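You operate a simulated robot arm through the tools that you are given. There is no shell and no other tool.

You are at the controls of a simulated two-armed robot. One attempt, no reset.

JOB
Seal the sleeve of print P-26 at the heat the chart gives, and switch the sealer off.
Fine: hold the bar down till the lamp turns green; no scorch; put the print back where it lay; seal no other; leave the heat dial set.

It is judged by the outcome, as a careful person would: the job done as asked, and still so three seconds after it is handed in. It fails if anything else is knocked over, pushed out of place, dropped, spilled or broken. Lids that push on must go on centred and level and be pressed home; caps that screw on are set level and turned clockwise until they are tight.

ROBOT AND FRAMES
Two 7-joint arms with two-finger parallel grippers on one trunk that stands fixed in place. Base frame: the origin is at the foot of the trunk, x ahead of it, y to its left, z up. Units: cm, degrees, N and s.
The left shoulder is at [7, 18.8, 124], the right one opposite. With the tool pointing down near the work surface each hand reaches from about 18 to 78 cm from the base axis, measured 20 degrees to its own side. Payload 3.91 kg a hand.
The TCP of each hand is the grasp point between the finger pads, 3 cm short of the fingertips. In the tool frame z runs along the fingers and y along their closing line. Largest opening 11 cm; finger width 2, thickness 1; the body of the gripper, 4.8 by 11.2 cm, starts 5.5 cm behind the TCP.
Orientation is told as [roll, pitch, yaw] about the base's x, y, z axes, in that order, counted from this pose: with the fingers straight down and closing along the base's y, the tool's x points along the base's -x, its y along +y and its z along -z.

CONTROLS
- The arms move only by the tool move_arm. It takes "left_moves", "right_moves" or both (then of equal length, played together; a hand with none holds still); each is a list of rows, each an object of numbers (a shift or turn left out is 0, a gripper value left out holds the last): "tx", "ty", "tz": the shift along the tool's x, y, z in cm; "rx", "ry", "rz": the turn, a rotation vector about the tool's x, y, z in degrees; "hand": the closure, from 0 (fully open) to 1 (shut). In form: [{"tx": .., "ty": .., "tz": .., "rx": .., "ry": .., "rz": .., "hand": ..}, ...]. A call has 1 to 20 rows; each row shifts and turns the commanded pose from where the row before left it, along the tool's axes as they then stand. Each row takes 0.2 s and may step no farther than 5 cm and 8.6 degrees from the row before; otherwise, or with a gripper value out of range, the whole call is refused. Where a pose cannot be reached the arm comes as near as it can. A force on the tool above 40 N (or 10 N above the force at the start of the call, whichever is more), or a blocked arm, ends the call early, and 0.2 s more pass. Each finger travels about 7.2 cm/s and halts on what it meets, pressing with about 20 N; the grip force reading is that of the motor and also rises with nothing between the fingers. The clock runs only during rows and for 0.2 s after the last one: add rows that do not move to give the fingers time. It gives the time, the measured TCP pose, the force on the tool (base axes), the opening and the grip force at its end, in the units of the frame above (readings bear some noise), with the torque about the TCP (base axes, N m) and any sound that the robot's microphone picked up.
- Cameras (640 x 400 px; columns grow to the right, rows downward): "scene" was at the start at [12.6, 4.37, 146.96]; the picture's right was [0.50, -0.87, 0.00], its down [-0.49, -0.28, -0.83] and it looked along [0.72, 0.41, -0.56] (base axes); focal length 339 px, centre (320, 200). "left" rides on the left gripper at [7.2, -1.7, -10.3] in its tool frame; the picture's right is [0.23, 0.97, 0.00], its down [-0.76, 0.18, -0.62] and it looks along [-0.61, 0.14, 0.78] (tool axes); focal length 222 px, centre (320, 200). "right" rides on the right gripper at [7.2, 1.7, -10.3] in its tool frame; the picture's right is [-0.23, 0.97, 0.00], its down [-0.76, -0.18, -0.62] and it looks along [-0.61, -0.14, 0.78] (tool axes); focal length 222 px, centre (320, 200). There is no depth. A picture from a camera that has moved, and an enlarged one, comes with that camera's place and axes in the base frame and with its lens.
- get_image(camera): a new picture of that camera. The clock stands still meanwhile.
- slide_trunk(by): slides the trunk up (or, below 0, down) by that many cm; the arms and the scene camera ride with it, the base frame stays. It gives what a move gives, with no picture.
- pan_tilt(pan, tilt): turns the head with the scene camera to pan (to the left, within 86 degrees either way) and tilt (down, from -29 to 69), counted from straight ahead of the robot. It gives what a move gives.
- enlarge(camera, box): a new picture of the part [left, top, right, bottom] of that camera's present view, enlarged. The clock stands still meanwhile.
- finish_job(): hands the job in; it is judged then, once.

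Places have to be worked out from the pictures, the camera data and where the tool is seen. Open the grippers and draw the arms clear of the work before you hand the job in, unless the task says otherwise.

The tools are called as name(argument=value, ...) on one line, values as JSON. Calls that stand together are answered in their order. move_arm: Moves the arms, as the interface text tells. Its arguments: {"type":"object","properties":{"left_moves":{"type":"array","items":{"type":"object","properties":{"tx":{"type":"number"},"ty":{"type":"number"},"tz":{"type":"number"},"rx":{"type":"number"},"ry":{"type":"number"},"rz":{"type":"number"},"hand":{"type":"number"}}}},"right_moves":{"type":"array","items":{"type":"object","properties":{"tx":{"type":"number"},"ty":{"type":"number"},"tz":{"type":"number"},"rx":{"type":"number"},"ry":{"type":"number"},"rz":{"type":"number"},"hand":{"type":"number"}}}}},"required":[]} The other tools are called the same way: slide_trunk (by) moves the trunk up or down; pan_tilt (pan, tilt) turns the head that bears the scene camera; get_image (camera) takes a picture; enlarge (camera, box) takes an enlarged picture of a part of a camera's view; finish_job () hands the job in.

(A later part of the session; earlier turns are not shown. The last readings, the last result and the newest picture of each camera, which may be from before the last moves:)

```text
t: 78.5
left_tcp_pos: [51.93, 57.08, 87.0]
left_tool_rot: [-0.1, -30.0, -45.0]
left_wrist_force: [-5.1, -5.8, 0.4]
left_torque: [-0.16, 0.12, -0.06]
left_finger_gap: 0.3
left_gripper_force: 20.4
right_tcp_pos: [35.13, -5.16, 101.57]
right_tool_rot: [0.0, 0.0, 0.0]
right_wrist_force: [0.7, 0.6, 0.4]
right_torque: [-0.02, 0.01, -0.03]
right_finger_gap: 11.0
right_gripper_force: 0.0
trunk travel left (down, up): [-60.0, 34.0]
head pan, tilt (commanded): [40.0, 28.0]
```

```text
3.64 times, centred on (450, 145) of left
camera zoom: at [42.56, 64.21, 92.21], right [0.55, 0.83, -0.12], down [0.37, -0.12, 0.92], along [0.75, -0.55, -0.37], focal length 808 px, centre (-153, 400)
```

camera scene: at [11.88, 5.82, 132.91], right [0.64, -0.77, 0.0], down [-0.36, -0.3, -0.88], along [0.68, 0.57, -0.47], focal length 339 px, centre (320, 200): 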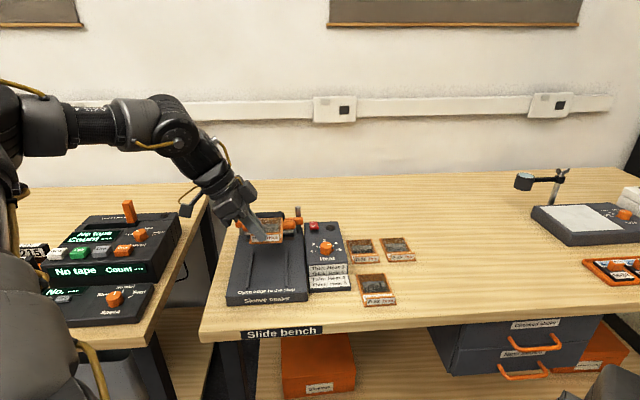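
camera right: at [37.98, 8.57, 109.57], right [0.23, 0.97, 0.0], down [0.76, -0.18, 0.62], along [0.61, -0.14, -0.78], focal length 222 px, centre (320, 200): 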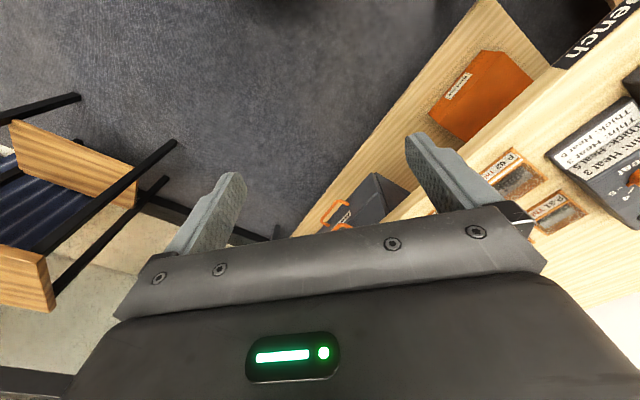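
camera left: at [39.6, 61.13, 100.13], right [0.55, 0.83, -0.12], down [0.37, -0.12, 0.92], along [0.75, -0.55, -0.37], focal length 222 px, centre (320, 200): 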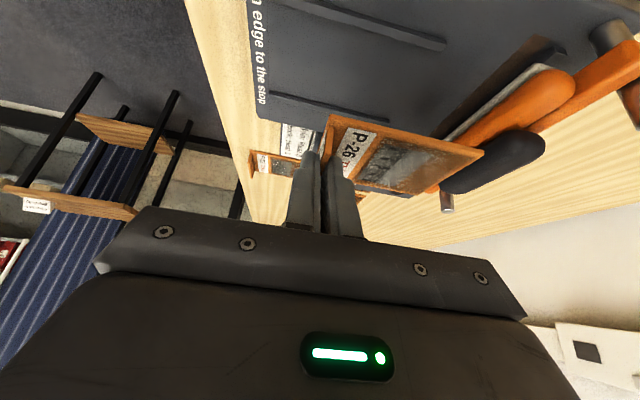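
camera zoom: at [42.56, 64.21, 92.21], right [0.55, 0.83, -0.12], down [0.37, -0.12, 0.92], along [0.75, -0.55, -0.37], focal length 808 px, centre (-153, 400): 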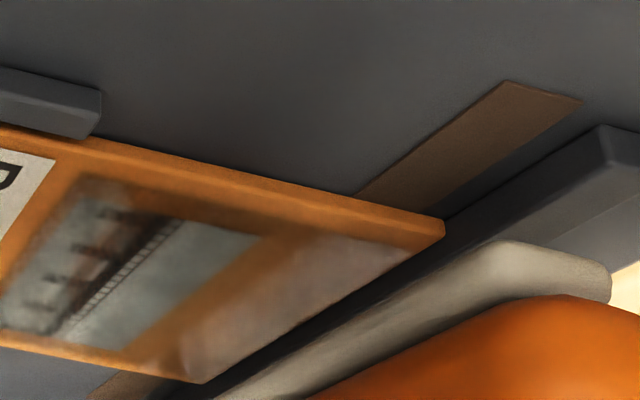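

The print's open edge is firmly at the stop (about 8 N). I open the fingers and lift straight up, then check that the print stays in place.

move_arm(left_moves=[{"hand": 0.85}, {"hand": 0.7}, {}])

move_arm(left_moves=[{"tx": -0.5, "tz": -0.866}, {"tx": -0.5, "tz": -0.866}, {"tx": -1, "tz": -1.732}, {"tx": -1, "tz": -1.732}, {}])

get_image(camera="left")

enlarge(camera="scene", box=[220, 200, 340, 300])

```text
t: 79.3
left_tcp_pos: [51.98, 57.22, 86.92]
left_tool_rot: [-0.1, -30.0, -44.9]
left_wrist_force: [0.0, -0.5, -0.5]
left_torque: [0.02, 0.02, 0.0]
left_finger_gap: 3.3
left_gripper_force: 0.1
right_tcp_pos: [35.28, -5.04, 101.38]
right_tool_rot: [-0.1, 0.1, 0.0]
right_wrist_force: [0.0, -0.4, 1.7]
right_torque: [0.02, 0.0, 0.01]
right_finger_gap: 10.99
right_gripper_force: 0.1
trunk travel left (down, up): [-60.0, 34.0]
head pan, tilt (commanded): [40.0, 28.0]
```

```text
t: 80.5
left_tcp_pos: [52.13, 57.2, 92.78]
left_tool_rot: [0.0, -30.0, -45.0]
left_wrist_force: [0.3, 0.2, 0.7]
left_torque: [-0.01, 0.03, 0.01]
left_finger_gap: 3.3
left_gripper_force: 0.2
right_tcp_pos: [35.07, -4.99, 101.37]
right_tool_rot: [-0.1, 0.0, 0.0]
right_wrist_force: [0.3, 0.1, 0.9]
right_torque: [-0.02, 0.0, -0.03]
right_finger_gap: 10.97
right_gripper_force: 0.1
trunk travel left (down, up): [-60.0, 34.0]
head pan, tilt (commanded): [40.0, 28.0]
```

```text
taken
camera left: at [42.7, 64.35, 98.12], right [0.55, 0.83, -0.12], down [0.37, -0.12, 0.92], along [0.75, -0.55, -0.37], focal length 222 px, centre (320, 200)
```

left: 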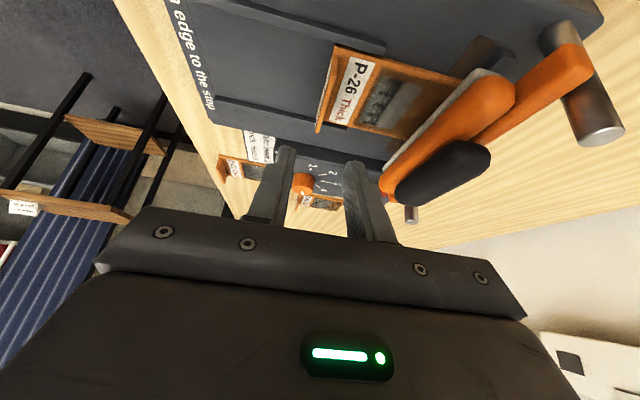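

```text
4.00 times, centred on (280, 250) of scene
camera zoom: at [11.91, 5.85, 132.9], right [0.64, -0.77, 0.0], down [-0.36, -0.3, -0.88], along [0.68, 0.57, -0.47], focal length 1358 px, centre (480, 0)
```

zoom: 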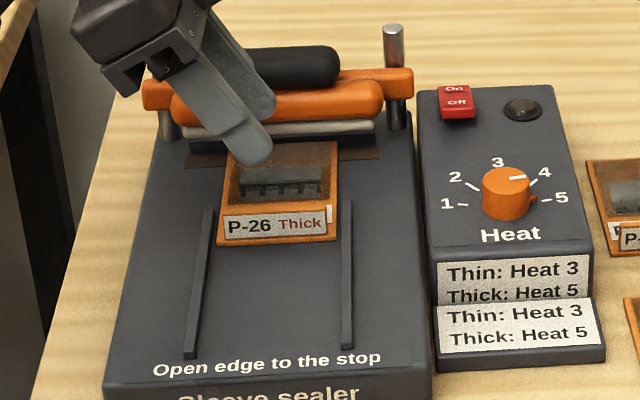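

The print lies under the bar with its open edge at the stop. Now I reorient for pressing the bar: back off and up, upright the hand, yaw −50°, then tilt 30° outward with fingers closed.

move_arm(left_moves=[{"ty": -4, "tx": -1, "tz": -1.73}, {"ry": 7.5}, {"ry": 7.5}, {"ry": 7.5}, {"ry": 7.5, "hand": 0.85}, {"rz": 5, "hand": 1.0}, {"rx": -7.5}, {"rx": -7.5}, {"rx": -7.5}, {"rx": -7.5}, {}])

get_image(camera="scene")

get_image(camera="left")

```text
t: 82.9
left_tcp_pos: [49.12, 54.35, 94.89]
left_tool_rot: [30.1, 0.0, -50.0]
left_wrist_force: [-0.5, -0.4, 0.0]
left_torque: [-0.02, 0.03, 0.01]
left_finger_gap: 0.03
left_gripper_force: 19.4
right_tcp_pos: [35.17, -4.94, 101.44]
right_tool_rot: [0.1, 0.0, 0.0]
right_wrist_force: [0.3, 0.2, 0.0]
right_torque: [0.0, -0.01, 0.02]
right_finger_gap: 10.99
right_gripper_force: 0.0
trunk travel left (down, up): [-60.0, 34.0]
head pan, tilt (commanded): [40.0, 28.0]
```

```text
taken
camera scene: at [11.91, 5.81, 132.91], right [0.64, -0.77, 0.0], down [-0.36, -0.3, -0.88], along [0.68, 0.57, -0.47], focal length 339 px, centre (320, 200)
```

scene: 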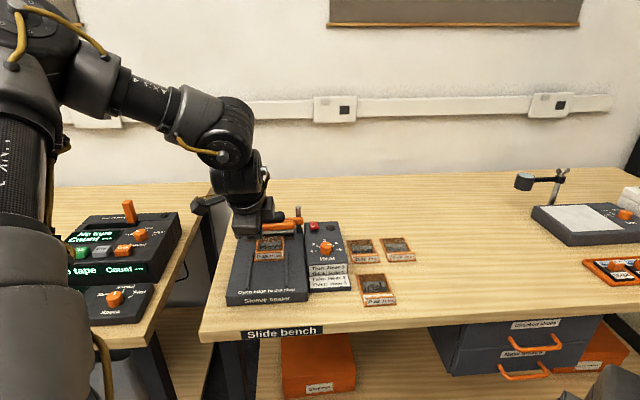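

```text
taken
camera left: at [39.4, 55.87, 102.91], right [0.5, 0.72, 0.49], down [0.37, -0.68, 0.63], along [0.78, -0.14, -0.61], focal length 222 px, centre (320, 200)
```

left: 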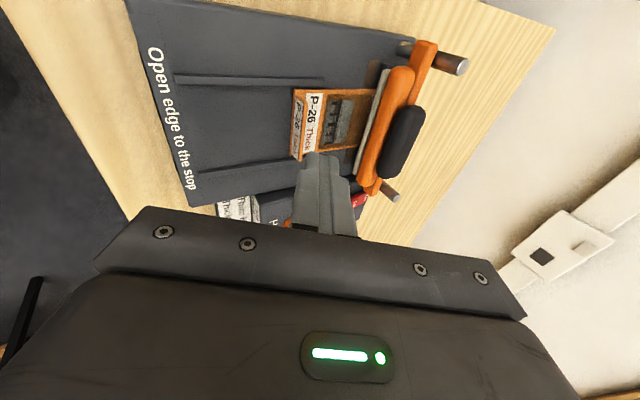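

I enlarge the hand view to locate the bar's handle precisely.

enlarge(camera="left", box=[280, 30, 480, 210])

enlarge(camera="scene", box=[210, 190, 350, 290])

```text
2.22 times, centred on (380, 120) of left
camera zoom: at [39.4, 55.87, 102.91], right [0.5, 0.72, 0.49], down [0.37, -0.68, 0.63], along [0.78, -0.14, -0.61], focal length 494 px, centre (187, 378)
```

zoom: 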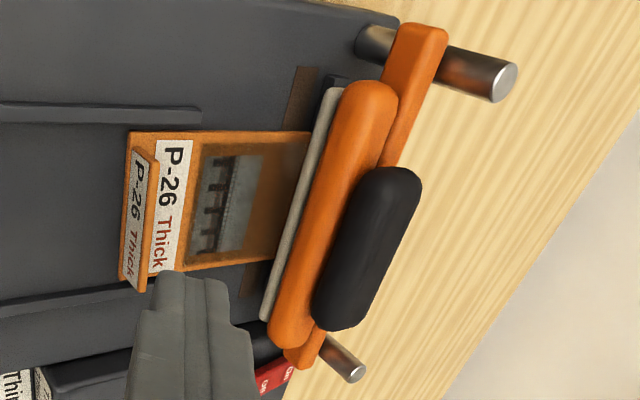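

```text
4.00 times, centred on (280, 240) of scene
camera zoom: at [11.91, 5.81, 132.91], right [0.64, -0.77, 0.0], down [-0.36, -0.3, -0.88], along [0.68, 0.57, -0.47], focal length 1358 px, centre (480, 40)
```

zoom: 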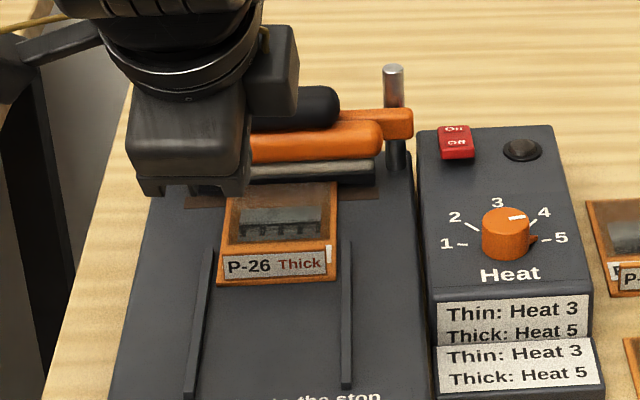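

The handle's centre is near (60.0, 63.0) with its top about z 89.6. I move to above it, about 2.5 cm clear.

move_arm(left_moves=[{"tx": -0.088, "ty": 2.945, "tz": 1.53}, {"tx": -0.088, "ty": 2.945, "tz": 1.53}, {"tx": -0.088, "ty": 2.945, "tz": 1.53}, {"tx": -0.088, "ty": 2.945, "tz": 1.53}, {}])

get_image(camera="left")

enlarge(camera="scene", box=[210, 170, 350, 270])

```text
t: 84.1
left_tcp_pos: [59.58, 62.58, 95.42]
left_tool_rot: [30.0, 0.0, -50.1]
left_wrist_force: [-0.4, -0.2, 0.1]
left_torque: [0.0, 0.02, 0.01]
left_finger_gap: 0.0
left_gripper_force: 20.1
right_tcp_pos: [35.13, -5.16, 101.45]
right_tool_rot: [0.0, 0.0, 0.0]
right_wrist_force: [0.1, -0.2, 0.3]
right_torque: [0.0, -0.01, -0.03]
right_finger_gap: 11.0
right_gripper_force: 0.0
trunk travel left (down, up): [-60.0, 34.0]
head pan, tilt (commanded): [40.0, 28.0]
```

```text
taken
camera left: at [49.74, 64.13, 103.55], right [0.5, 0.72, 0.49], down [0.37, -0.69, 0.63], along [0.78, -0.14, -0.61], focal length 222 px, centre (320, 200)
```

left: 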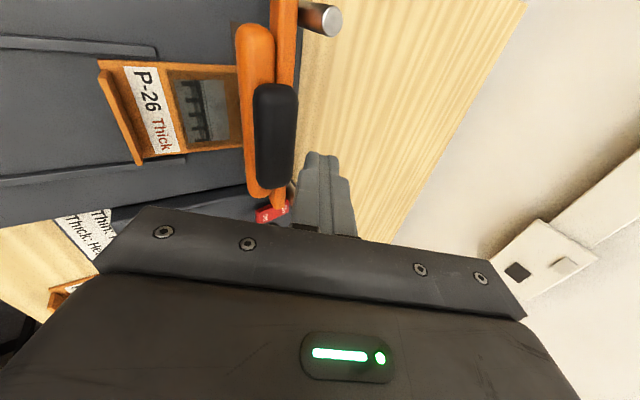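

```text
4.00 times, centred on (280, 220) of scene
camera zoom: at [11.79, 5.77, 132.92], right [0.64, -0.77, 0.0], down [-0.36, -0.3, -0.88], along [0.68, 0.57, -0.47], focal length 1358 px, centre (480, 120)
```

zoom: 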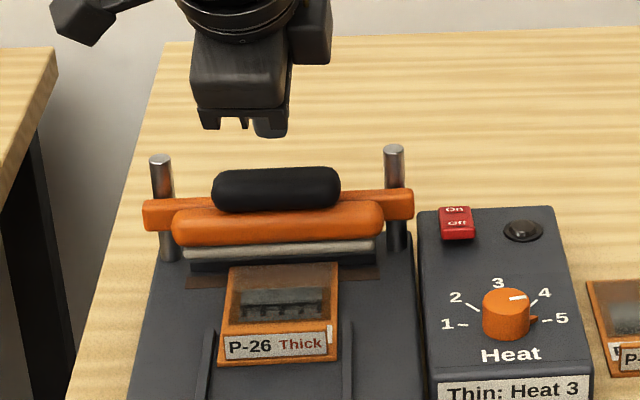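

Finger tips are above the handle, within 0.2–0.5 cm of its centre line. I shift 0.25 cm back and begin descending gently.

move_arm(left_moves=[{"ty": -0.217, "tz": -0.125}, {"ty": -0.25, "tz": 0.433}, {"ty": -0.25, "tz": 0.433}, {"ty": -0.25, "tz": 0.433}, {"ty": -0.15, "tz": 0.26}])

enlarge(camera="scene", box=[210, 170, 350, 270])

enlarge(camera="left", box=[220, 60, 380, 210])

```text
t: 85.3
left_tcp_pos: [59.24, 62.4, 93.74]
left_tool_rot: [29.9, 0.1, -50.0]
left_wrist_force: [-0.7, 0.5, 0.1]
left_torque: [0.01, -0.04, -0.02]
left_finger_gap: 0.01
left_gripper_force: 20.0
right_tcp_pos: [35.15, -5.09, 101.45]
right_tool_rot: [0.1, 0.0, 0.1]
right_wrist_force: [0.0, -0.3, 0.2]
right_torque: [-0.01, 0.01, 0.0]
right_finger_gap: 11.03
right_gripper_force: 0.1
trunk travel left (down, up): [-60.0, 34.0]
head pan, tilt (commanded): [40.0, 28.0]
```

```text
4.00 times, centred on (280, 220) of scene
camera zoom: at [11.88, 5.8, 132.91], right [0.64, -0.77, 0.0], down [-0.36, -0.3, -0.88], along [0.68, 0.57, -0.47], focal length 1358 px, centre (480, 120)
```

zoom: 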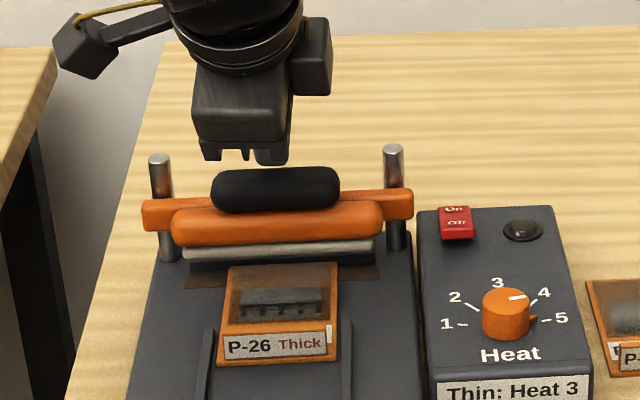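

```text
2.67 times, centred on (300, 135) of left
camera zoom: at [49.55, 63.96, 101.69], right [0.5, 0.72, 0.49], down [0.37, -0.68, 0.63], along [0.78, -0.14, -0.61], focal length 592 px, centre (373, 373)
```

zoom: 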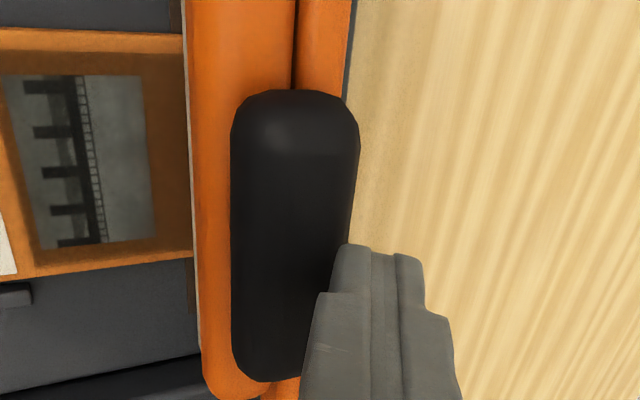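

The tip is aligned with the top line of the handle. I step down until I feel the bar.

move_arm(left_moves=[{"ty": -0.1, "tz": 0.173}, {"ty": -0.1, "tz": 0.173}, {"ty": -0.1, "tz": 0.173}, {"ty": -0.1, "tz": 0.173}])

enlarge(camera="scene", box=[210, 170, 350, 270])

```text
t: 86.3
left_tcp_pos: [59.35, 62.49, 92.79]
left_tool_rot: [30.0, 0.0, -50.0]
left_wrist_force: [0.2, 0.8, 3.0]
left_torque: [0.07, -0.04, 0.03]
left_finger_gap: 0.0
left_gripper_force: 20.1
right_tcp_pos: [35.16, -5.09, 101.37]
right_tool_rot: [0.0, 0.0, 0.1]
right_wrist_force: [0.0, 0.6, 0.1]
right_torque: [0.0, 0.02, -0.01]
right_finger_gap: 10.99
right_gripper_force: 0.0
trunk travel left (down, up): [-60.0, 34.0]
head pan, tilt (commanded): [40.0, 28.0]
```

```text
4.00 times, centred on (280, 220) of scene
camera zoom: at [11.86, 5.79, 132.91], right [0.64, -0.77, 0.0], down [-0.36, -0.3, -0.88], along [0.68, 0.57, -0.47], focal length 1358 px, centre (480, 120)
```

zoom: 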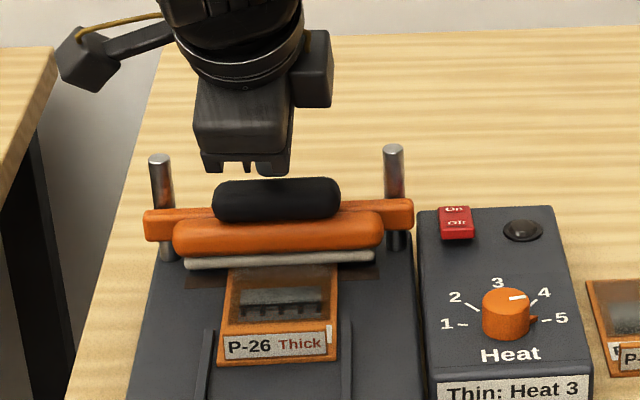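

The bar is moving down easily (3 N). I press further and watch the lamp.

move_arm(left_moves=[{"ty": -0.125, "tz": 0.2165}, {"ty": -0.125, "tz": 0.2165}, {"ty": -0.125, "tz": 0.2165}])

enlarge(camera="scene", box=[210, 170, 350, 270])

```text
t: 87.1
left_tcp_pos: [59.3, 62.38, 92.2]
left_tool_rot: [30.0, -0.1, -50.0]
left_wrist_force: [-0.7, 2.5, 5.0]
left_torque: [0.08, -0.04, 0.04]
left_finger_gap: 0.0
left_gripper_force: 19.9
right_tcp_pos: [35.09, -5.11, 101.41]
right_tool_rot: [0.0, 0.0, 0.0]
right_wrist_force: [-0.1, 0.6, 0.1]
right_torque: [0.01, 0.0, 0.02]
right_finger_gap: 11.02
right_gripper_force: 0.1
trunk travel left (down, up): [-60.0, 34.0]
head pan, tilt (commanded): [40.0, 28.0]
```

```text
4.00 times, centred on (280, 220) of scene
camera zoom: at [11.83, 5.79, 132.92], right [0.64, -0.77, 0.0], down [-0.36, -0.3, -0.88], along [0.68, 0.57, -0.47], focal length 1358 px, centre (480, 120)
```

zoom: 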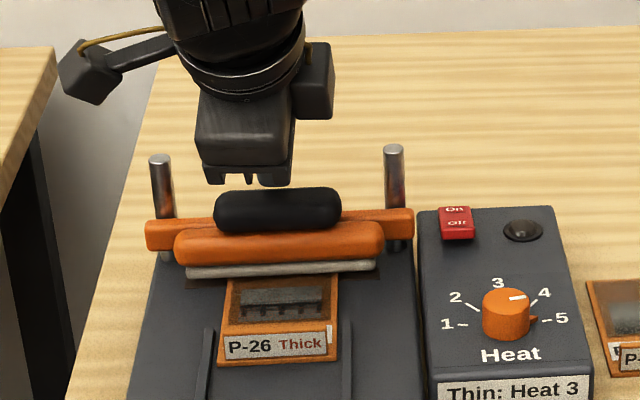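

Still dark, bar still a little above the print. I press on in steps.

move_arm(left_moves=[{"ty": -0.125, "tz": 0.2165}, {"ty": -0.125, "tz": 0.2165}])

enlarge(camera="scene", box=[210, 170, 350, 270])

```text
t: 87.7
left_tcp_pos: [59.37, 62.44, 91.75]
left_tool_rot: [30.0, 0.0, -50.0]
left_wrist_force: [0.4, 4.3, 6.9]
left_torque: [0.17, -0.1, 0.05]
left_finger_gap: 0.0
left_gripper_force: 20.3
right_tcp_pos: [35.03, -5.01, 101.48]
right_tool_rot: [0.1, 0.0, -0.1]
right_wrist_force: [0.3, -0.2, -0.9]
right_torque: [0.03, 0.01, -0.05]
right_finger_gap: 11.0
right_gripper_force: 0.1
trunk travel left (down, up): [-60.0, 34.0]
head pan, tilt (commanded): [40.0, 28.0]
```

```text
4.00 times, centred on (280, 220) of scene
camera zoom: at [11.8, 5.77, 132.93], right [0.64, -0.77, 0.0], down [-0.36, -0.3, -0.88], along [0.68, 0.57, -0.47], focal length 1358 px, centre (480, 120)
```

zoom: 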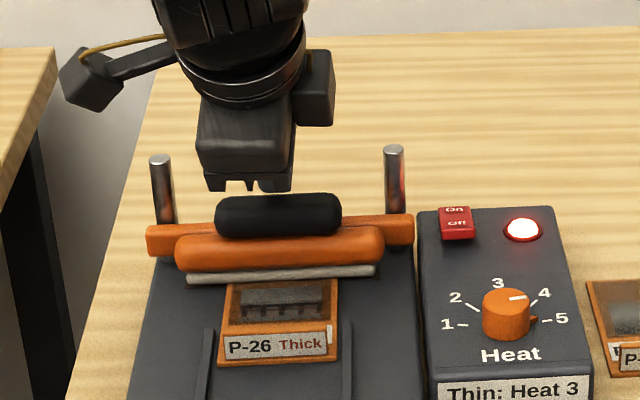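

The lamp turned red: sealing has begun. I press 0.15 cm more for firm contact and hold, checking the lamp at short intervals.

move_arm(left_moves=[{"ty": -0.075, "tz": 0.13}, {}])

enlarge(camera="scene", box=[210, 170, 350, 270])

```text
t: 88.3
left_tcp_pos: [59.31, 62.36, 91.74]
left_tool_rot: [30.0, 0.0, -50.0]
left_wrist_force: [2.9, 6.5, 15.8]
left_torque: [0.28, -0.15, 0.01]
left_finger_gap: 0.03
left_gripper_force: 20.4
right_tcp_pos: [35.09, -5.15, 101.45]
right_tool_rot: [0.1, -0.1, 0.0]
right_wrist_force: [-1.3, 0.0, -0.5]
right_torque: [-0.03, 0.01, 0.02]
right_finger_gap: 11.02
right_gripper_force: 0.1
trunk travel left (down, up): [-60.0, 34.0]
head pan, tilt (commanded): [40.0, 28.0]
```

```text
4.00 times, centred on (280, 220) of scene
camera zoom: at [11.73, 5.7, 132.94], right [0.64, -0.77, 0.0], down [-0.36, -0.3, -0.88], along [0.68, 0.57, -0.47], focal length 1358 px, centre (480, 120)
```

zoom: 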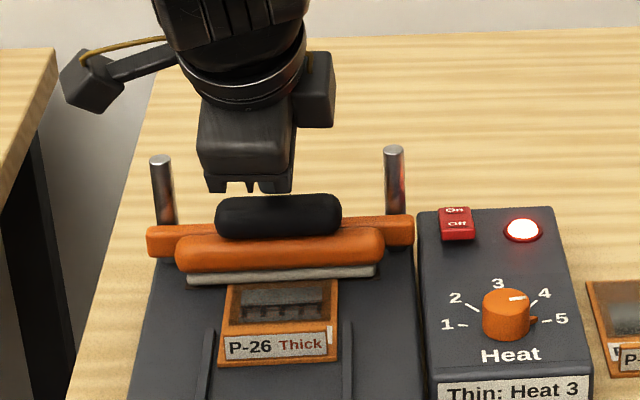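

Bar firmly down (about 16 N), lamp still red. I hold.

move_arm(left_moves=[{}, {}])

enlarge(camera="scene", box=[210, 170, 350, 270])

```text
t: 88.9
left_tcp_pos: [59.31, 62.36, 91.61]
left_tool_rot: [30.1, 0.0, -50.1]
left_wrist_force: [3.1, 7.4, 18.5]
left_torque: [0.27, -0.22, 0.04]
left_finger_gap: 0.01
left_gripper_force: 20.1
right_tcp_pos: [34.92, -5.18, 101.41]
right_tool_rot: [0.0, -0.1, 0.0]
right_wrist_force: [-0.6, -0.2, -0.4]
right_torque: [-0.03, -0.02, 0.01]
right_finger_gap: 11.0
right_gripper_force: 0.1
trunk travel left (down, up): [-60.0, 34.0]
head pan, tilt (commanded): [40.0, 28.0]
```

```text
4.00 times, centred on (280, 220) of scene
camera zoom: at [11.72, 5.68, 132.94], right [0.64, -0.77, 0.0], down [-0.36, -0.3, -0.88], along [0.68, 0.57, -0.47], focal length 1358 px, centre (480, 120)
```

zoom: 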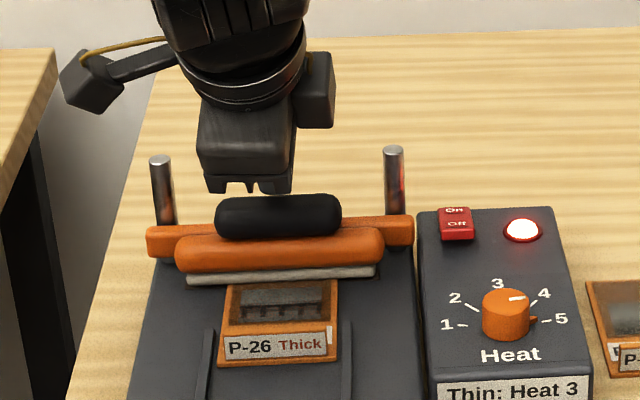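

Still red; I keep holding.

move_arm(left_moves=[{}, {}])

enlarge(camera="scene", box=[210, 170, 350, 270])

```text
t: 89.5
left_tcp_pos: [59.37, 62.36, 91.62]
left_tool_rot: [30.1, 0.1, -50.2]
left_wrist_force: [3.7, 6.9, 19.0]
left_torque: [0.31, -0.18, 0.03]
left_finger_gap: 0.01
left_gripper_force: 20.3
right_tcp_pos: [35.02, -5.23, 101.3]
right_tool_rot: [0.0, -0.1, 0.0]
right_wrist_force: [0.2, 0.3, 0.9]
right_torque: [0.01, 0.04, 0.0]
right_finger_gap: 11.01
right_gripper_force: 0.0
trunk travel left (down, up): [-60.0, 34.0]
head pan, tilt (commanded): [40.0, 28.0]
```

```text
4.00 times, centred on (280, 220) of scene
camera zoom: at [11.71, 5.66, 132.94], right [0.64, -0.77, 0.0], down [-0.36, -0.3, -0.88], along [0.68, 0.57, -0.47], focal length 1358 px, centre (480, 120)
```

zoom: 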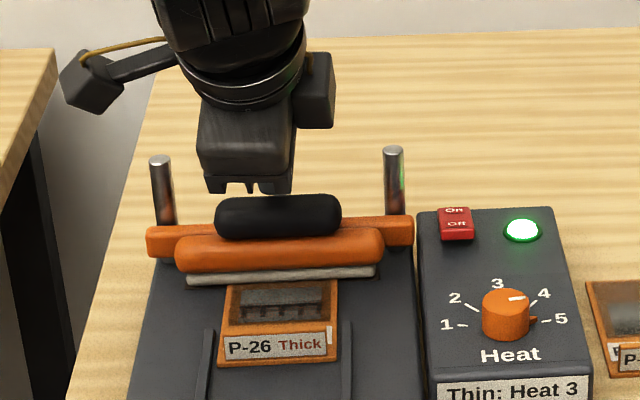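

Green. I release the bar at once by lifting straight up.

move_arm(left_moves=[{"ty": 1.5, "tz": -2.6}, {"ty": 1.0, "tz": -1.73}])

enlarge(camera="scene", box=[210, 170, 350, 270])

```text
t: 90.1
left_tcp_pos: [59.49, 62.38, 96.51]
left_tool_rot: [29.8, 0.1, -50.1]
left_wrist_force: [-0.2, -0.8, 0.2]
left_torque: [-0.01, 0.04, -0.02]
left_finger_gap: 0.0
left_gripper_force: 20.5
right_tcp_pos: [34.96, -5.14, 101.4]
right_tool_rot: [0.0, 0.0, 0.0]
right_wrist_force: [0.4, 0.7, -0.1]
right_torque: [-0.03, -0.01, 0.0]
right_finger_gap: 11.0
right_gripper_force: 0.0
trunk travel left (down, up): [-60.0, 34.0]
head pan, tilt (commanded): [40.0, 28.0]
```

```text
4.00 times, centred on (280, 220) of scene
camera zoom: at [11.85, 5.74, 132.9], right [0.64, -0.77, 0.0], down [-0.36, -0.3, -0.88], along [0.68, 0.57, -0.47], focal length 1358 px, centre (480, 120)
```

zoom: 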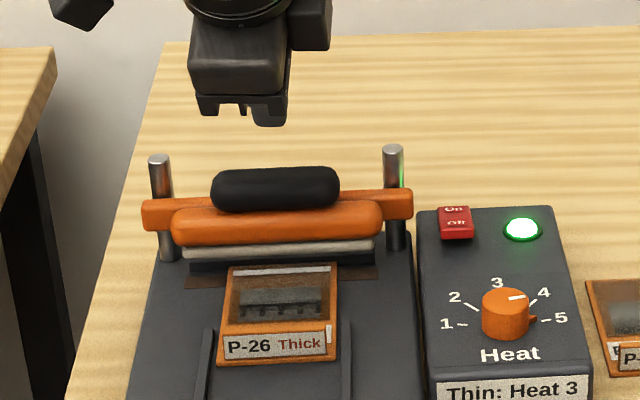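

The bar sprang back and a clean seal line shows at the print's back edge; no scorch visible. Next I switch off: I move via a safe path around the post to above the Off end of the rocker.

move_arm(left_moves=[{"tx": -0.365, "ty": -1.86, "tz": -1.94}, {"tx": -0.365, "ty": -1.86, "tz": -1.94}, {"tx": -3.5, "ty": 0.47, "tz": 0.271}, {"tx": -3.5, "ty": 0.47, "tz": 0.271}, {"tx": -3.5, "ty": 0.47, "tz": 0.271}, {"tx": 0.1, "ty": 0.125, "tz": 2.96}, {"tx": 0.1, "ty": 0.125, "tz": 2.96}, {}])

get_image(camera="left")

enlarge(camera="scene", box=[220, 170, 360, 270])

```text
t: 91.9
left_tcp_pos: [66.3, 53.83, 93.03]
left_tool_rot: [30.0, 0.1, -50.1]
left_wrist_force: [0.5, -0.1, 0.4]
left_torque: [0.0, 0.0, 0.01]
left_finger_gap: 0.01
left_gripper_force: 20.2
right_tcp_pos: [35.03, -5.08, 101.33]
right_tool_rot: [0.0, 0.0, 0.0]
right_wrist_force: [0.3, 0.7, -0.1]
right_torque: [0.01, -0.04, -0.02]
right_finger_gap: 11.0
right_gripper_force: 0.1
trunk travel left (down, up): [-60.0, 34.0]
head pan, tilt (commanded): [40.0, 28.0]
```

```text
taken
camera left: at [56.39, 55.28, 100.96], right [0.5, 0.72, 0.49], down [0.37, -0.69, 0.63], along [0.78, -0.14, -0.61], focal length 222 px, centre (320, 200)
```

left: 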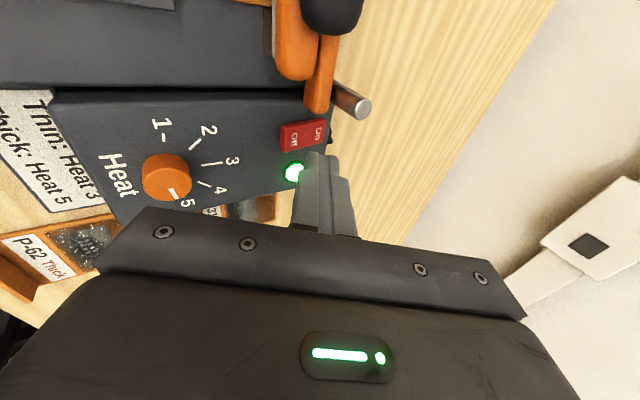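

```text
4.00 times, centred on (290, 220) of scene
camera zoom: at [11.83, 5.73, 132.92], right [0.64, -0.77, 0.0], down [-0.36, -0.3, -0.88], along [0.68, 0.57, -0.47], focal length 1358 px, centre (440, 120)
```

zoom: 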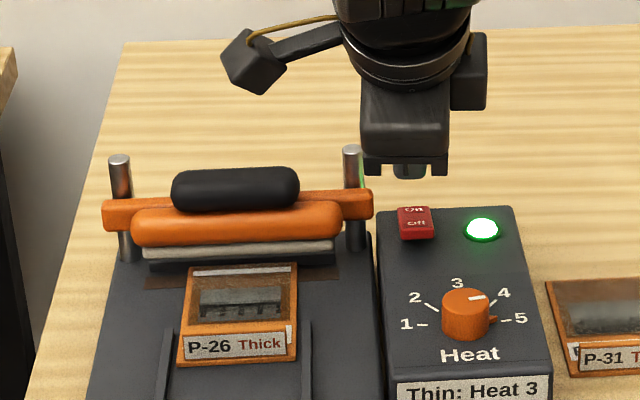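

Predicted landing is near the Off end's edge; I shift 0.3 cm inward and descend toward it.

move_arm(left_moves=[{"ty": 0.26, "tz": 0.15}, {"ty": -0.5, "tz": 0.866}, {"ty": -0.5, "tz": 0.866}, {"ty": -0.25, "tz": 0.433}, {}])

enlarge(camera="left", box=[240, 90, 390, 210])

enlarge(camera="scene", box=[290, 190, 350, 240])

```text
t: 93.1
left_tcp_pos: [66.48, 53.94, 90.42]
left_tool_rot: [29.8, -0.1, -50.2]
left_wrist_force: [-0.7, -0.2, -0.3]
left_torque: [-0.03, 0.01, 0.03]
left_finger_gap: 0.0
left_gripper_force: 19.9
right_tcp_pos: [35.09, -5.06, 101.34]
right_tool_rot: [-0.1, 0.0, 0.0]
right_wrist_force: [0.4, 0.6, -0.7]
right_torque: [0.0, -0.03, 0.02]
right_finger_gap: 10.98
right_gripper_force: 0.1
trunk travel left (down, up): [-60.0, 34.0]
head pan, tilt (commanded): [40.0, 28.0]
```

```text
3.33 times, centred on (315, 150) of left
camera zoom: at [56.6, 55.49, 98.43], right [0.5, 0.72, 0.49], down [0.37, -0.68, 0.63], along [0.78, -0.14, -0.61], focal length 740 px, centre (337, 367)
```

zoom: 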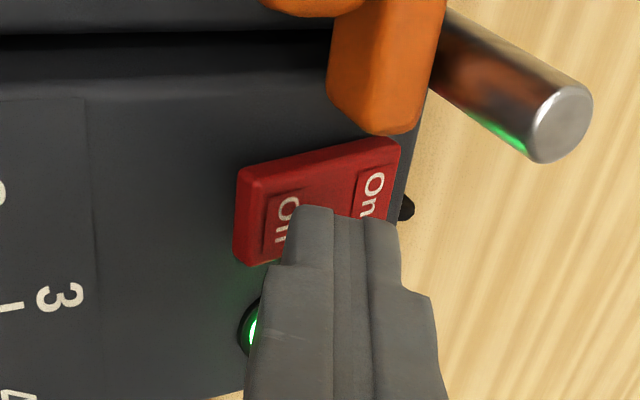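

```text
8.00 times, centred on (320, 215) of scene
camera zoom: at [11.89, 5.81, 132.91], right [0.64, -0.77, 0.0], down [-0.36, -0.3, -0.88], along [0.68, 0.57, -0.47], focal length 2715 px, centre (320, 80)
```

zoom: 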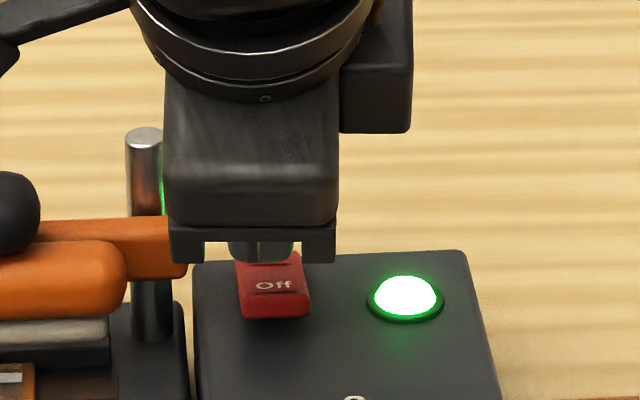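

Landing on the Off label. I continue down in small steps until the rocker tips.

move_arm(left_moves=[{"ty": -0.12, "tz": 0.21}, {"ty": -0.12, "tz": 0.21}, {"ty": -0.12, "tz": 0.21}, {"ty": -0.12, "tz": 0.21}])

enlarge(camera="scene", box=[290, 190, 350, 240])

```text
t: 94.1
left_tcp_pos: [66.4, 53.96, 89.44]
left_tool_rot: [29.9, 0.0, -50.1]
left_wrist_force: [0.7, -0.2, 0.7]
left_torque: [0.0, 0.0, -0.01]
left_finger_gap: 0.0
left_gripper_force: 20.0
right_tcp_pos: [35.22, -5.03, 101.47]
right_tool_rot: [0.1, 0.0, 0.0]
right_wrist_force: [-0.4, -1.0, -0.6]
right_torque: [-0.02, 0.01, -0.02]
right_finger_gap: 10.99
right_gripper_force: 0.0
trunk travel left (down, up): [-60.0, 34.0]
head pan, tilt (commanded): [40.0, 28.0]
```

```text
8.00 times, centred on (320, 215) of scene
camera zoom: at [11.9, 5.81, 132.91], right [0.64, -0.77, 0.0], down [-0.36, -0.3, -0.88], along [0.68, 0.57, -0.47], focal length 2715 px, centre (320, 80)
```

zoom: 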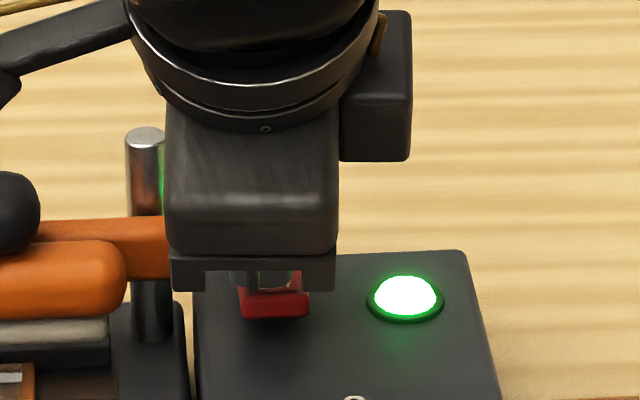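

No contact yet at tip height 86.3; continuing.

move_arm(left_moves=[{"ty": -0.12, "tz": 0.21}, {"ty": -0.12, "tz": 0.21}, {"ty": -0.12, "tz": 0.21}])

enlarge(camera="scene", box=[290, 190, 350, 240])

enlarge(camera="left", box=[240, 90, 390, 210])

```text
t: 94.9
left_tcp_pos: [66.38, 53.89, 88.73]
left_tool_rot: [30.0, 0.1, -50.1]
left_wrist_force: [0.3, 0.2, 1.0]
left_torque: [0.02, -0.02, 0.01]
left_finger_gap: 0.02
left_gripper_force: 20.0
right_tcp_pos: [35.21, -4.98, 101.39]
right_tool_rot: [0.0, 0.0, -0.1]
right_wrist_force: [0.5, -0.7, -0.3]
right_torque: [0.01, 0.01, 0.02]
right_finger_gap: 11.0
right_gripper_force: 0.1
trunk travel left (down, up): [-60.0, 34.0]
head pan, tilt (commanded): [40.0, 28.0]
```

```text
8.00 times, centred on (320, 215) of scene
camera zoom: at [11.91, 5.83, 132.9], right [0.64, -0.77, 0.0], down [-0.36, -0.3, -0.88], along [0.68, 0.57, -0.47], focal length 2715 px, centre (320, 80)
```

zoom: 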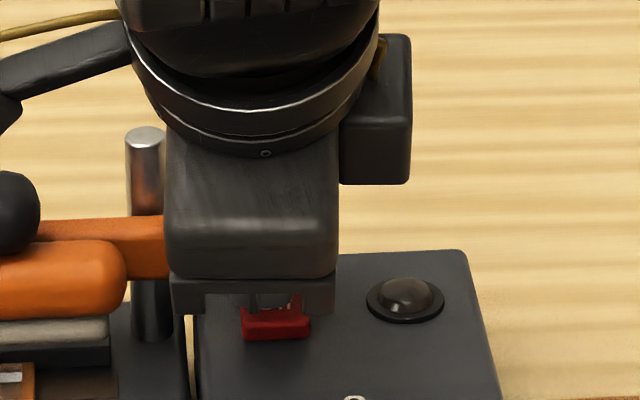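

```text
3.33 times, centred on (315, 150) of left
camera zoom: at [56.59, 55.49, 96.73], right [0.5, 0.72, 0.49], down [0.37, -0.68, 0.63], along [0.78, -0.14, -0.61], focal length 740 px, centre (337, 367)
```

zoom: 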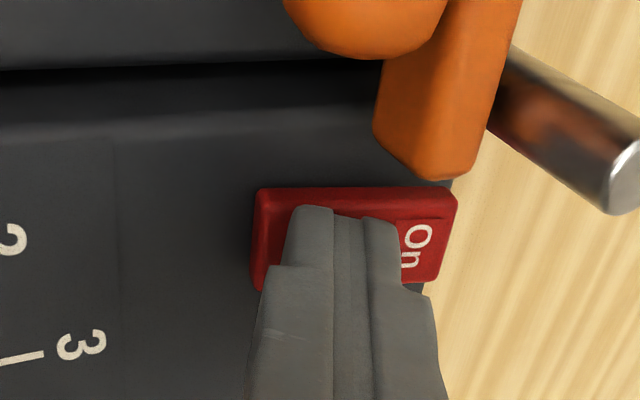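

The lamp went out and the rocker tipped to Off. I press a touch more to seat it, then lift away vertically and check.

move_arm(left_moves=[{"ty": -0.08, "tz": 0.14}, {"ty": -0.05, "tz": 0.087}])

move_arm(left_moves=[{"ty": 0.5, "tz": -0.866}, {"ty": 1, "tz": -1.73}, {"ty": 1, "tz": -1.73}, {"ty": 1, "tz": -1.73}, {"ty": 1, "tz": -1.73}])

enlarge(camera="scene", box=[220, 180, 360, 280])

enlarge(camera="left", box=[220, 90, 380, 210])

```text
t: 95.5
left_tcp_pos: [66.42, 53.93, 88.58]
left_tool_rot: [30.0, 0.0, -49.9]
left_wrist_force: [-1.1, 0.2, 4.8]
left_torque: [0.04, 0.04, 0.01]
left_finger_gap: 0.0
left_gripper_force: 20.1
right_tcp_pos: [35.09, -5.12, 101.5]
right_tool_rot: [0.0, 0.0, 0.1]
right_wrist_force: [0.2, -0.7, -0.2]
right_torque: [0.01, -0.02, -0.01]
right_finger_gap: 10.99
right_gripper_force: 0.0
trunk travel left (down, up): [-60.0, 34.0]
head pan, tilt (commanded): [40.0, 28.0]
```

```text
t: 96.7
left_tcp_pos: [66.41, 53.83, 97.54]
left_tool_rot: [30.0, 0.0, -50.1]
left_wrist_force: [-0.2, -0.6, 0.6]
left_torque: [-0.03, -0.03, -0.01]
left_finger_gap: 0.0
left_gripper_force: 19.9
right_tcp_pos: [35.2, -5.12, 101.32]
right_tool_rot: [0.0, 0.1, 0.0]
right_wrist_force: [0.0, -0.2, 0.1]
right_torque: [-0.03, 0.01, -0.04]
right_finger_gap: 11.01
right_gripper_force: 0.1
trunk travel left (down, up): [-60.0, 34.0]
head pan, tilt (commanded): [40.0, 28.0]
```

```text
4.00 times, centred on (290, 230) of scene
camera zoom: at [11.85, 5.75, 132.91], right [0.64, -0.77, 0.0], down [-0.36, -0.3, -0.88], along [0.68, 0.57, -0.47], focal length 1358 px, centre (440, 80)
```

zoom: 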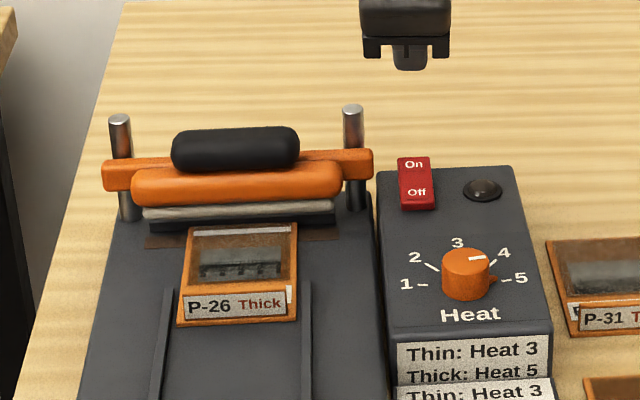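

```text
3.33 times, centred on (300, 150) of left
camera zoom: at [56.61, 55.37, 105.66], right [0.5, 0.72, 0.49], down [0.37, -0.69, 0.63], along [0.78, -0.14, -0.61], focal length 740 px, centre (387, 367)
```

zoom: 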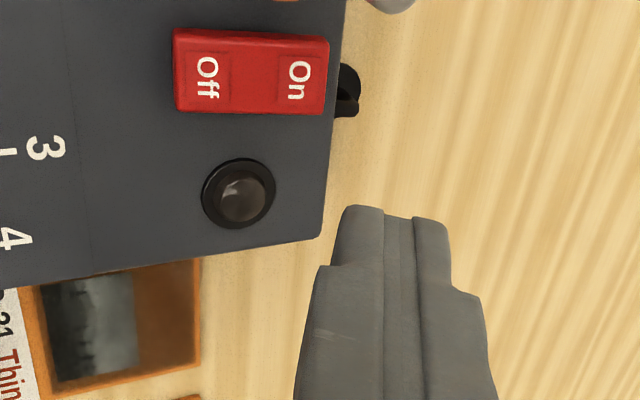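

The rocker is back at Off, the lamp is dark, and the dial still reads 5. I go back for the print: move to over the bed, upright, yaw −45°, lean 30° again and open the fingers.

move_arm(left_moves=[{"tx": 2.875, "ty": -2.8, "tz": -1.616}, {"tx": 2.875, "ty": -2.8, "tz": -1.616}, {"tx": 2.875, "ty": -2.8, "tz": -1.616}, {"tx": 2.875, "ty": -2.8, "tz": -1.616}, {"rx": 7.5}, {"rx": 7.5}, {"rx": 7.5}, {"rx": 7.5}, {"rz": -5, "hand": 0.8}, {"ry": -7.5, "hand": 0.7}, {"ry": -7.5}, {"ry": -7.5}, {"ry": -7.5}, {}])

get_image(camera="left")

```text
t: 99.7
left_tcp_pos: [49.22, 54.39, 97.53]
left_tool_rot: [-0.1, -29.9, -45.2]
left_wrist_force: [-0.5, 0.7, 0.3]
left_torque: [0.01, 0.0, 0.02]
left_finger_gap: 3.27
left_gripper_force: 0.1
right_tcp_pos: [35.1, -5.12, 101.3]
right_tool_rot: [0.0, 0.0, 0.0]
right_wrist_force: [-0.5, -0.4, 0.3]
right_torque: [0.03, -0.05, 0.02]
right_finger_gap: 11.01
right_gripper_force: 0.1
trunk travel left (down, up): [-60.0, 34.0]
head pan, tilt (commanded): [40.0, 28.0]
```

```text
taken
camera left: at [39.85, 61.5, 102.81], right [0.55, 0.83, -0.11], down [0.37, -0.12, 0.92], along [0.75, -0.55, -0.37], focal length 222 px, centre (320, 200)
```

left: 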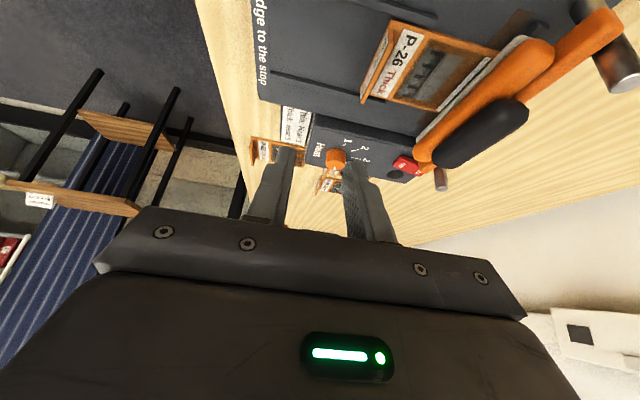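

I move to above the tab (about 6 cm over the release pose) and check alignment by camera.

move_arm(left_moves=[{"tx": 1.15, "ty": 1.97, "tz": 1.99}, {"tx": 1.15, "ty": 1.97, "tz": 1.99}, {}])

enlarge(camera="left", box=[240, 20, 440, 210])

enlarge(camera="scene", box=[210, 190, 310, 280])

```text
t: 100.5
left_tcp_pos: [51.93, 57.34, 93.02]
left_tool_rot: [0.0, -30.0, -44.9]
left_wrist_force: [-0.1, -0.5, 1.3]
left_torque: [0.01, 0.02, -0.04]
left_finger_gap: 3.29
left_gripper_force: 0.0
right_tcp_pos: [35.07, -5.16, 101.34]
right_tool_rot: [0.1, 0.0, 0.0]
right_wrist_force: [-1.0, -0.3, -0.4]
right_torque: [-0.02, -0.01, -0.03]
right_finger_gap: 10.99
right_gripper_force: 0.0
trunk travel left (down, up): [-60.0, 34.0]
head pan, tilt (commanded): [40.0, 28.0]
```

```text
2.11 times, centred on (340, 115) of left
camera zoom: at [42.51, 64.38, 98.25], right [0.55, 0.83, -0.11], down [0.37, -0.12, 0.92], along [0.75, -0.55, -0.37], focal length 468 px, centre (278, 379)
```

zoom: 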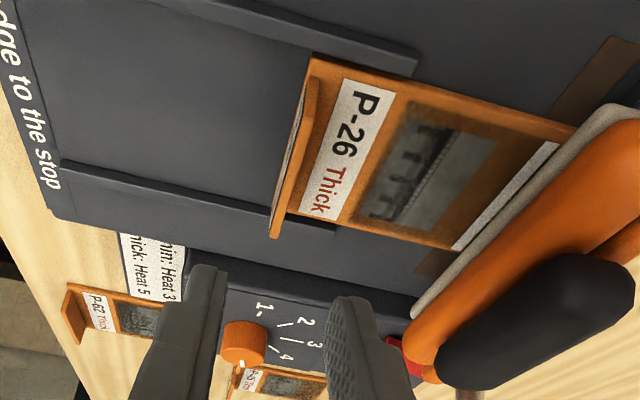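

```text
4.44 times, centred on (260, 235) of scene
camera zoom: at [11.8, 5.79, 132.92], right [0.64, -0.77, 0.0], down [-0.36, -0.3, -0.88], along [0.68, 0.57, -0.47], focal length 1508 px, centre (587, 44)
```

zoom: 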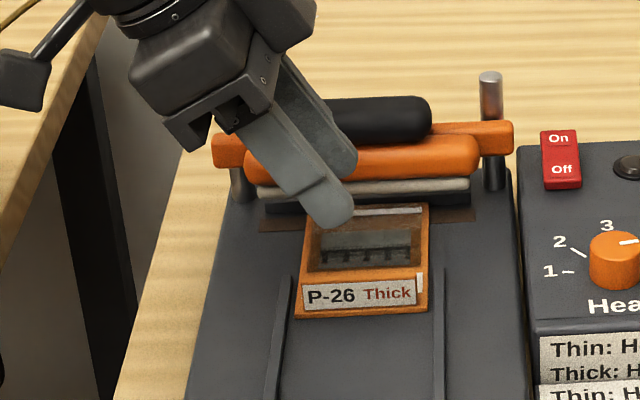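

The view matches the one right after release, so the hand is aligned over the tab. I descend to the grip height.

move_arm(left_moves=[{"tx": 0.75, "tz": 1.3}, {"tx": 0.75, "tz": 1.3}, {"tx": 0.75, "tz": 1.3}, {"tx": 0.5, "tz": 0.866}, {"tx": 0.2, "tz": 0.35}, {}])

enlarge(camera="left", box=[280, 60, 420, 210])

enlarge(camera="scene", box=[220, 210, 300, 280])

```text
t: 101.9
left_tcp_pos: [51.94, 57.32, 86.95]
left_tool_rot: [-0.1, -30.0, -45.1]
left_wrist_force: [0.1, -0.6, -0.2]
left_torque: [0.02, 0.0, -0.02]
left_finger_gap: 3.3
left_gripper_force: 0.1
right_tcp_pos: [35.14, -5.06, 101.4]
right_tool_rot: [0.0, 0.0, -0.1]
right_wrist_force: [-0.1, 0.1, 0.1]
right_torque: [0.0, 0.0, 0.01]
right_finger_gap: 10.98
right_gripper_force: 0.1
trunk travel left (down, up): [-60.0, 34.0]
head pan, tilt (commanded): [40.0, 28.0]
```

```text
2.67 times, centred on (350, 135) of left
camera zoom: at [42.57, 64.38, 92.26], right [0.55, 0.83, -0.12], down [0.37, -0.12, 0.92], along [0.75, -0.55, -0.37], focal length 592 px, centre (240, 373)
```

zoom: 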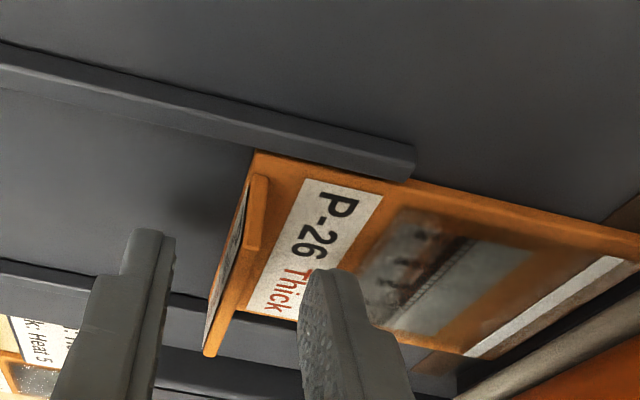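

```text
5.71 times, centred on (260, 245) of scene
camera zoom: at [11.88, 5.82, 132.91], right [0.64, -0.77, 0.0], down [-0.36, -0.3, -0.88], along [0.68, 0.57, -0.47], focal length 1939 px, centre (663, -57)
```

zoom: 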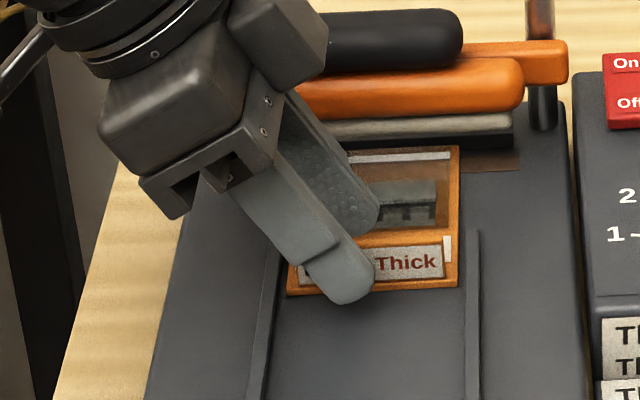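

The fingers straddle the tab. I shift 0.12 cm back (away from the stop) and close on it.

move_arm(left_moves=[{"ty": -0.12}, {"hand": 0.8}, {"hand": 0.88}, {"hand": 0.94}, {"hand": 1.0}, {}])

enlarge(camera="left", box=[280, 60, 480, 210])

```text
t: 103.3
left_tcp_pos: [51.8, 57.11, 86.97]
left_tool_rot: [-0.2, -30.0, -45.1]
left_wrist_force: [0.0, -0.6, 0.4]
left_torque: [-0.05, 0.02, -0.01]
left_finger_gap: 0.28
left_gripper_force: 20.4
right_tcp_pos: [35.05, -5.12, 101.44]
right_tool_rot: [0.0, 0.0, 0.0]
right_wrist_force: [-0.2, -0.5, 0.1]
right_torque: [0.0, 0.0, 0.02]
right_finger_gap: 10.98
right_gripper_force: 0.0
trunk travel left (down, up): [-60.0, 34.0]
head pan, tilt (commanded): [40.0, 28.0]
```

```text
2.67 times, centred on (380, 135) of left
camera zoom: at [42.44, 64.28, 92.27], right [0.55, 0.83, -0.12], down [0.37, -0.12, 0.92], along [0.75, -0.55, -0.37], focal length 592 px, centre (160, 373)
```

zoom: 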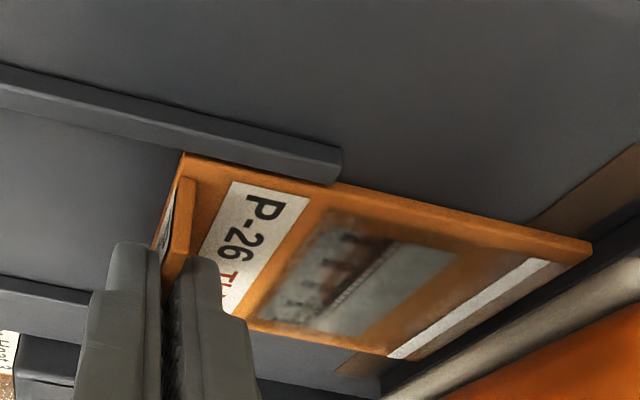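

Gripped again (gap 0.28). I lift 0.2 cm and slide it back 6 cm out from under the bar.

move_arm(left_moves=[{"tx": -0.1, "tz": -0.173}, {"ty": -1}, {"ty": -1}, {"ty": -1}, {"ty": -1}, {"ty": -1}, {"ty": -1}, {"ty": -1}, {}])

enlarge(camera="scene", box=[210, 190, 330, 290])

```text
t: 105.3
left_tcp_pos: [46.96, 52.1, 87.13]
left_tool_rot: [0.0, -30.1, -45.0]
left_wrist_force: [0.1, 0.2, -0.1]
left_torque: [0.0, 0.04, 0.03]
left_finger_gap: 0.28
left_gripper_force: 20.1
right_tcp_pos: [35.13, -5.05, 101.37]
right_tool_rot: [0.0, 0.0, 0.1]
right_wrist_force: [-0.2, 0.0, -0.2]
right_torque: [-0.03, -0.01, 0.01]
right_finger_gap: 11.0
right_gripper_force: 0.1
trunk travel left (down, up): [-60.0, 34.0]
head pan, tilt (commanded): [40.0, 28.0]
```

```text
4.00 times, centred on (270, 240) of scene
camera zoom: at [11.91, 5.82, 132.9], right [0.64, -0.77, 0.0], down [-0.36, -0.3, -0.88], along [0.68, 0.57, -0.47], focal length 1358 px, centre (520, 40)
```

zoom: 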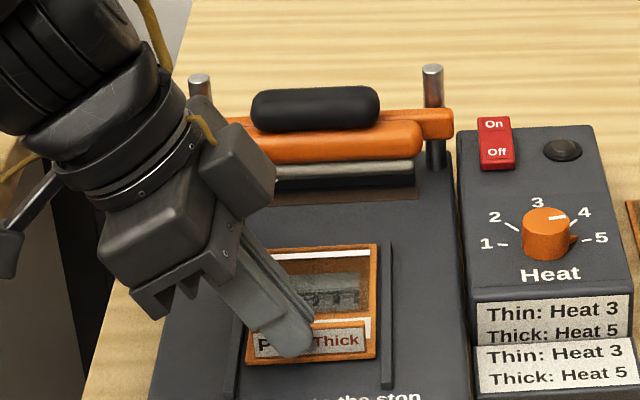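

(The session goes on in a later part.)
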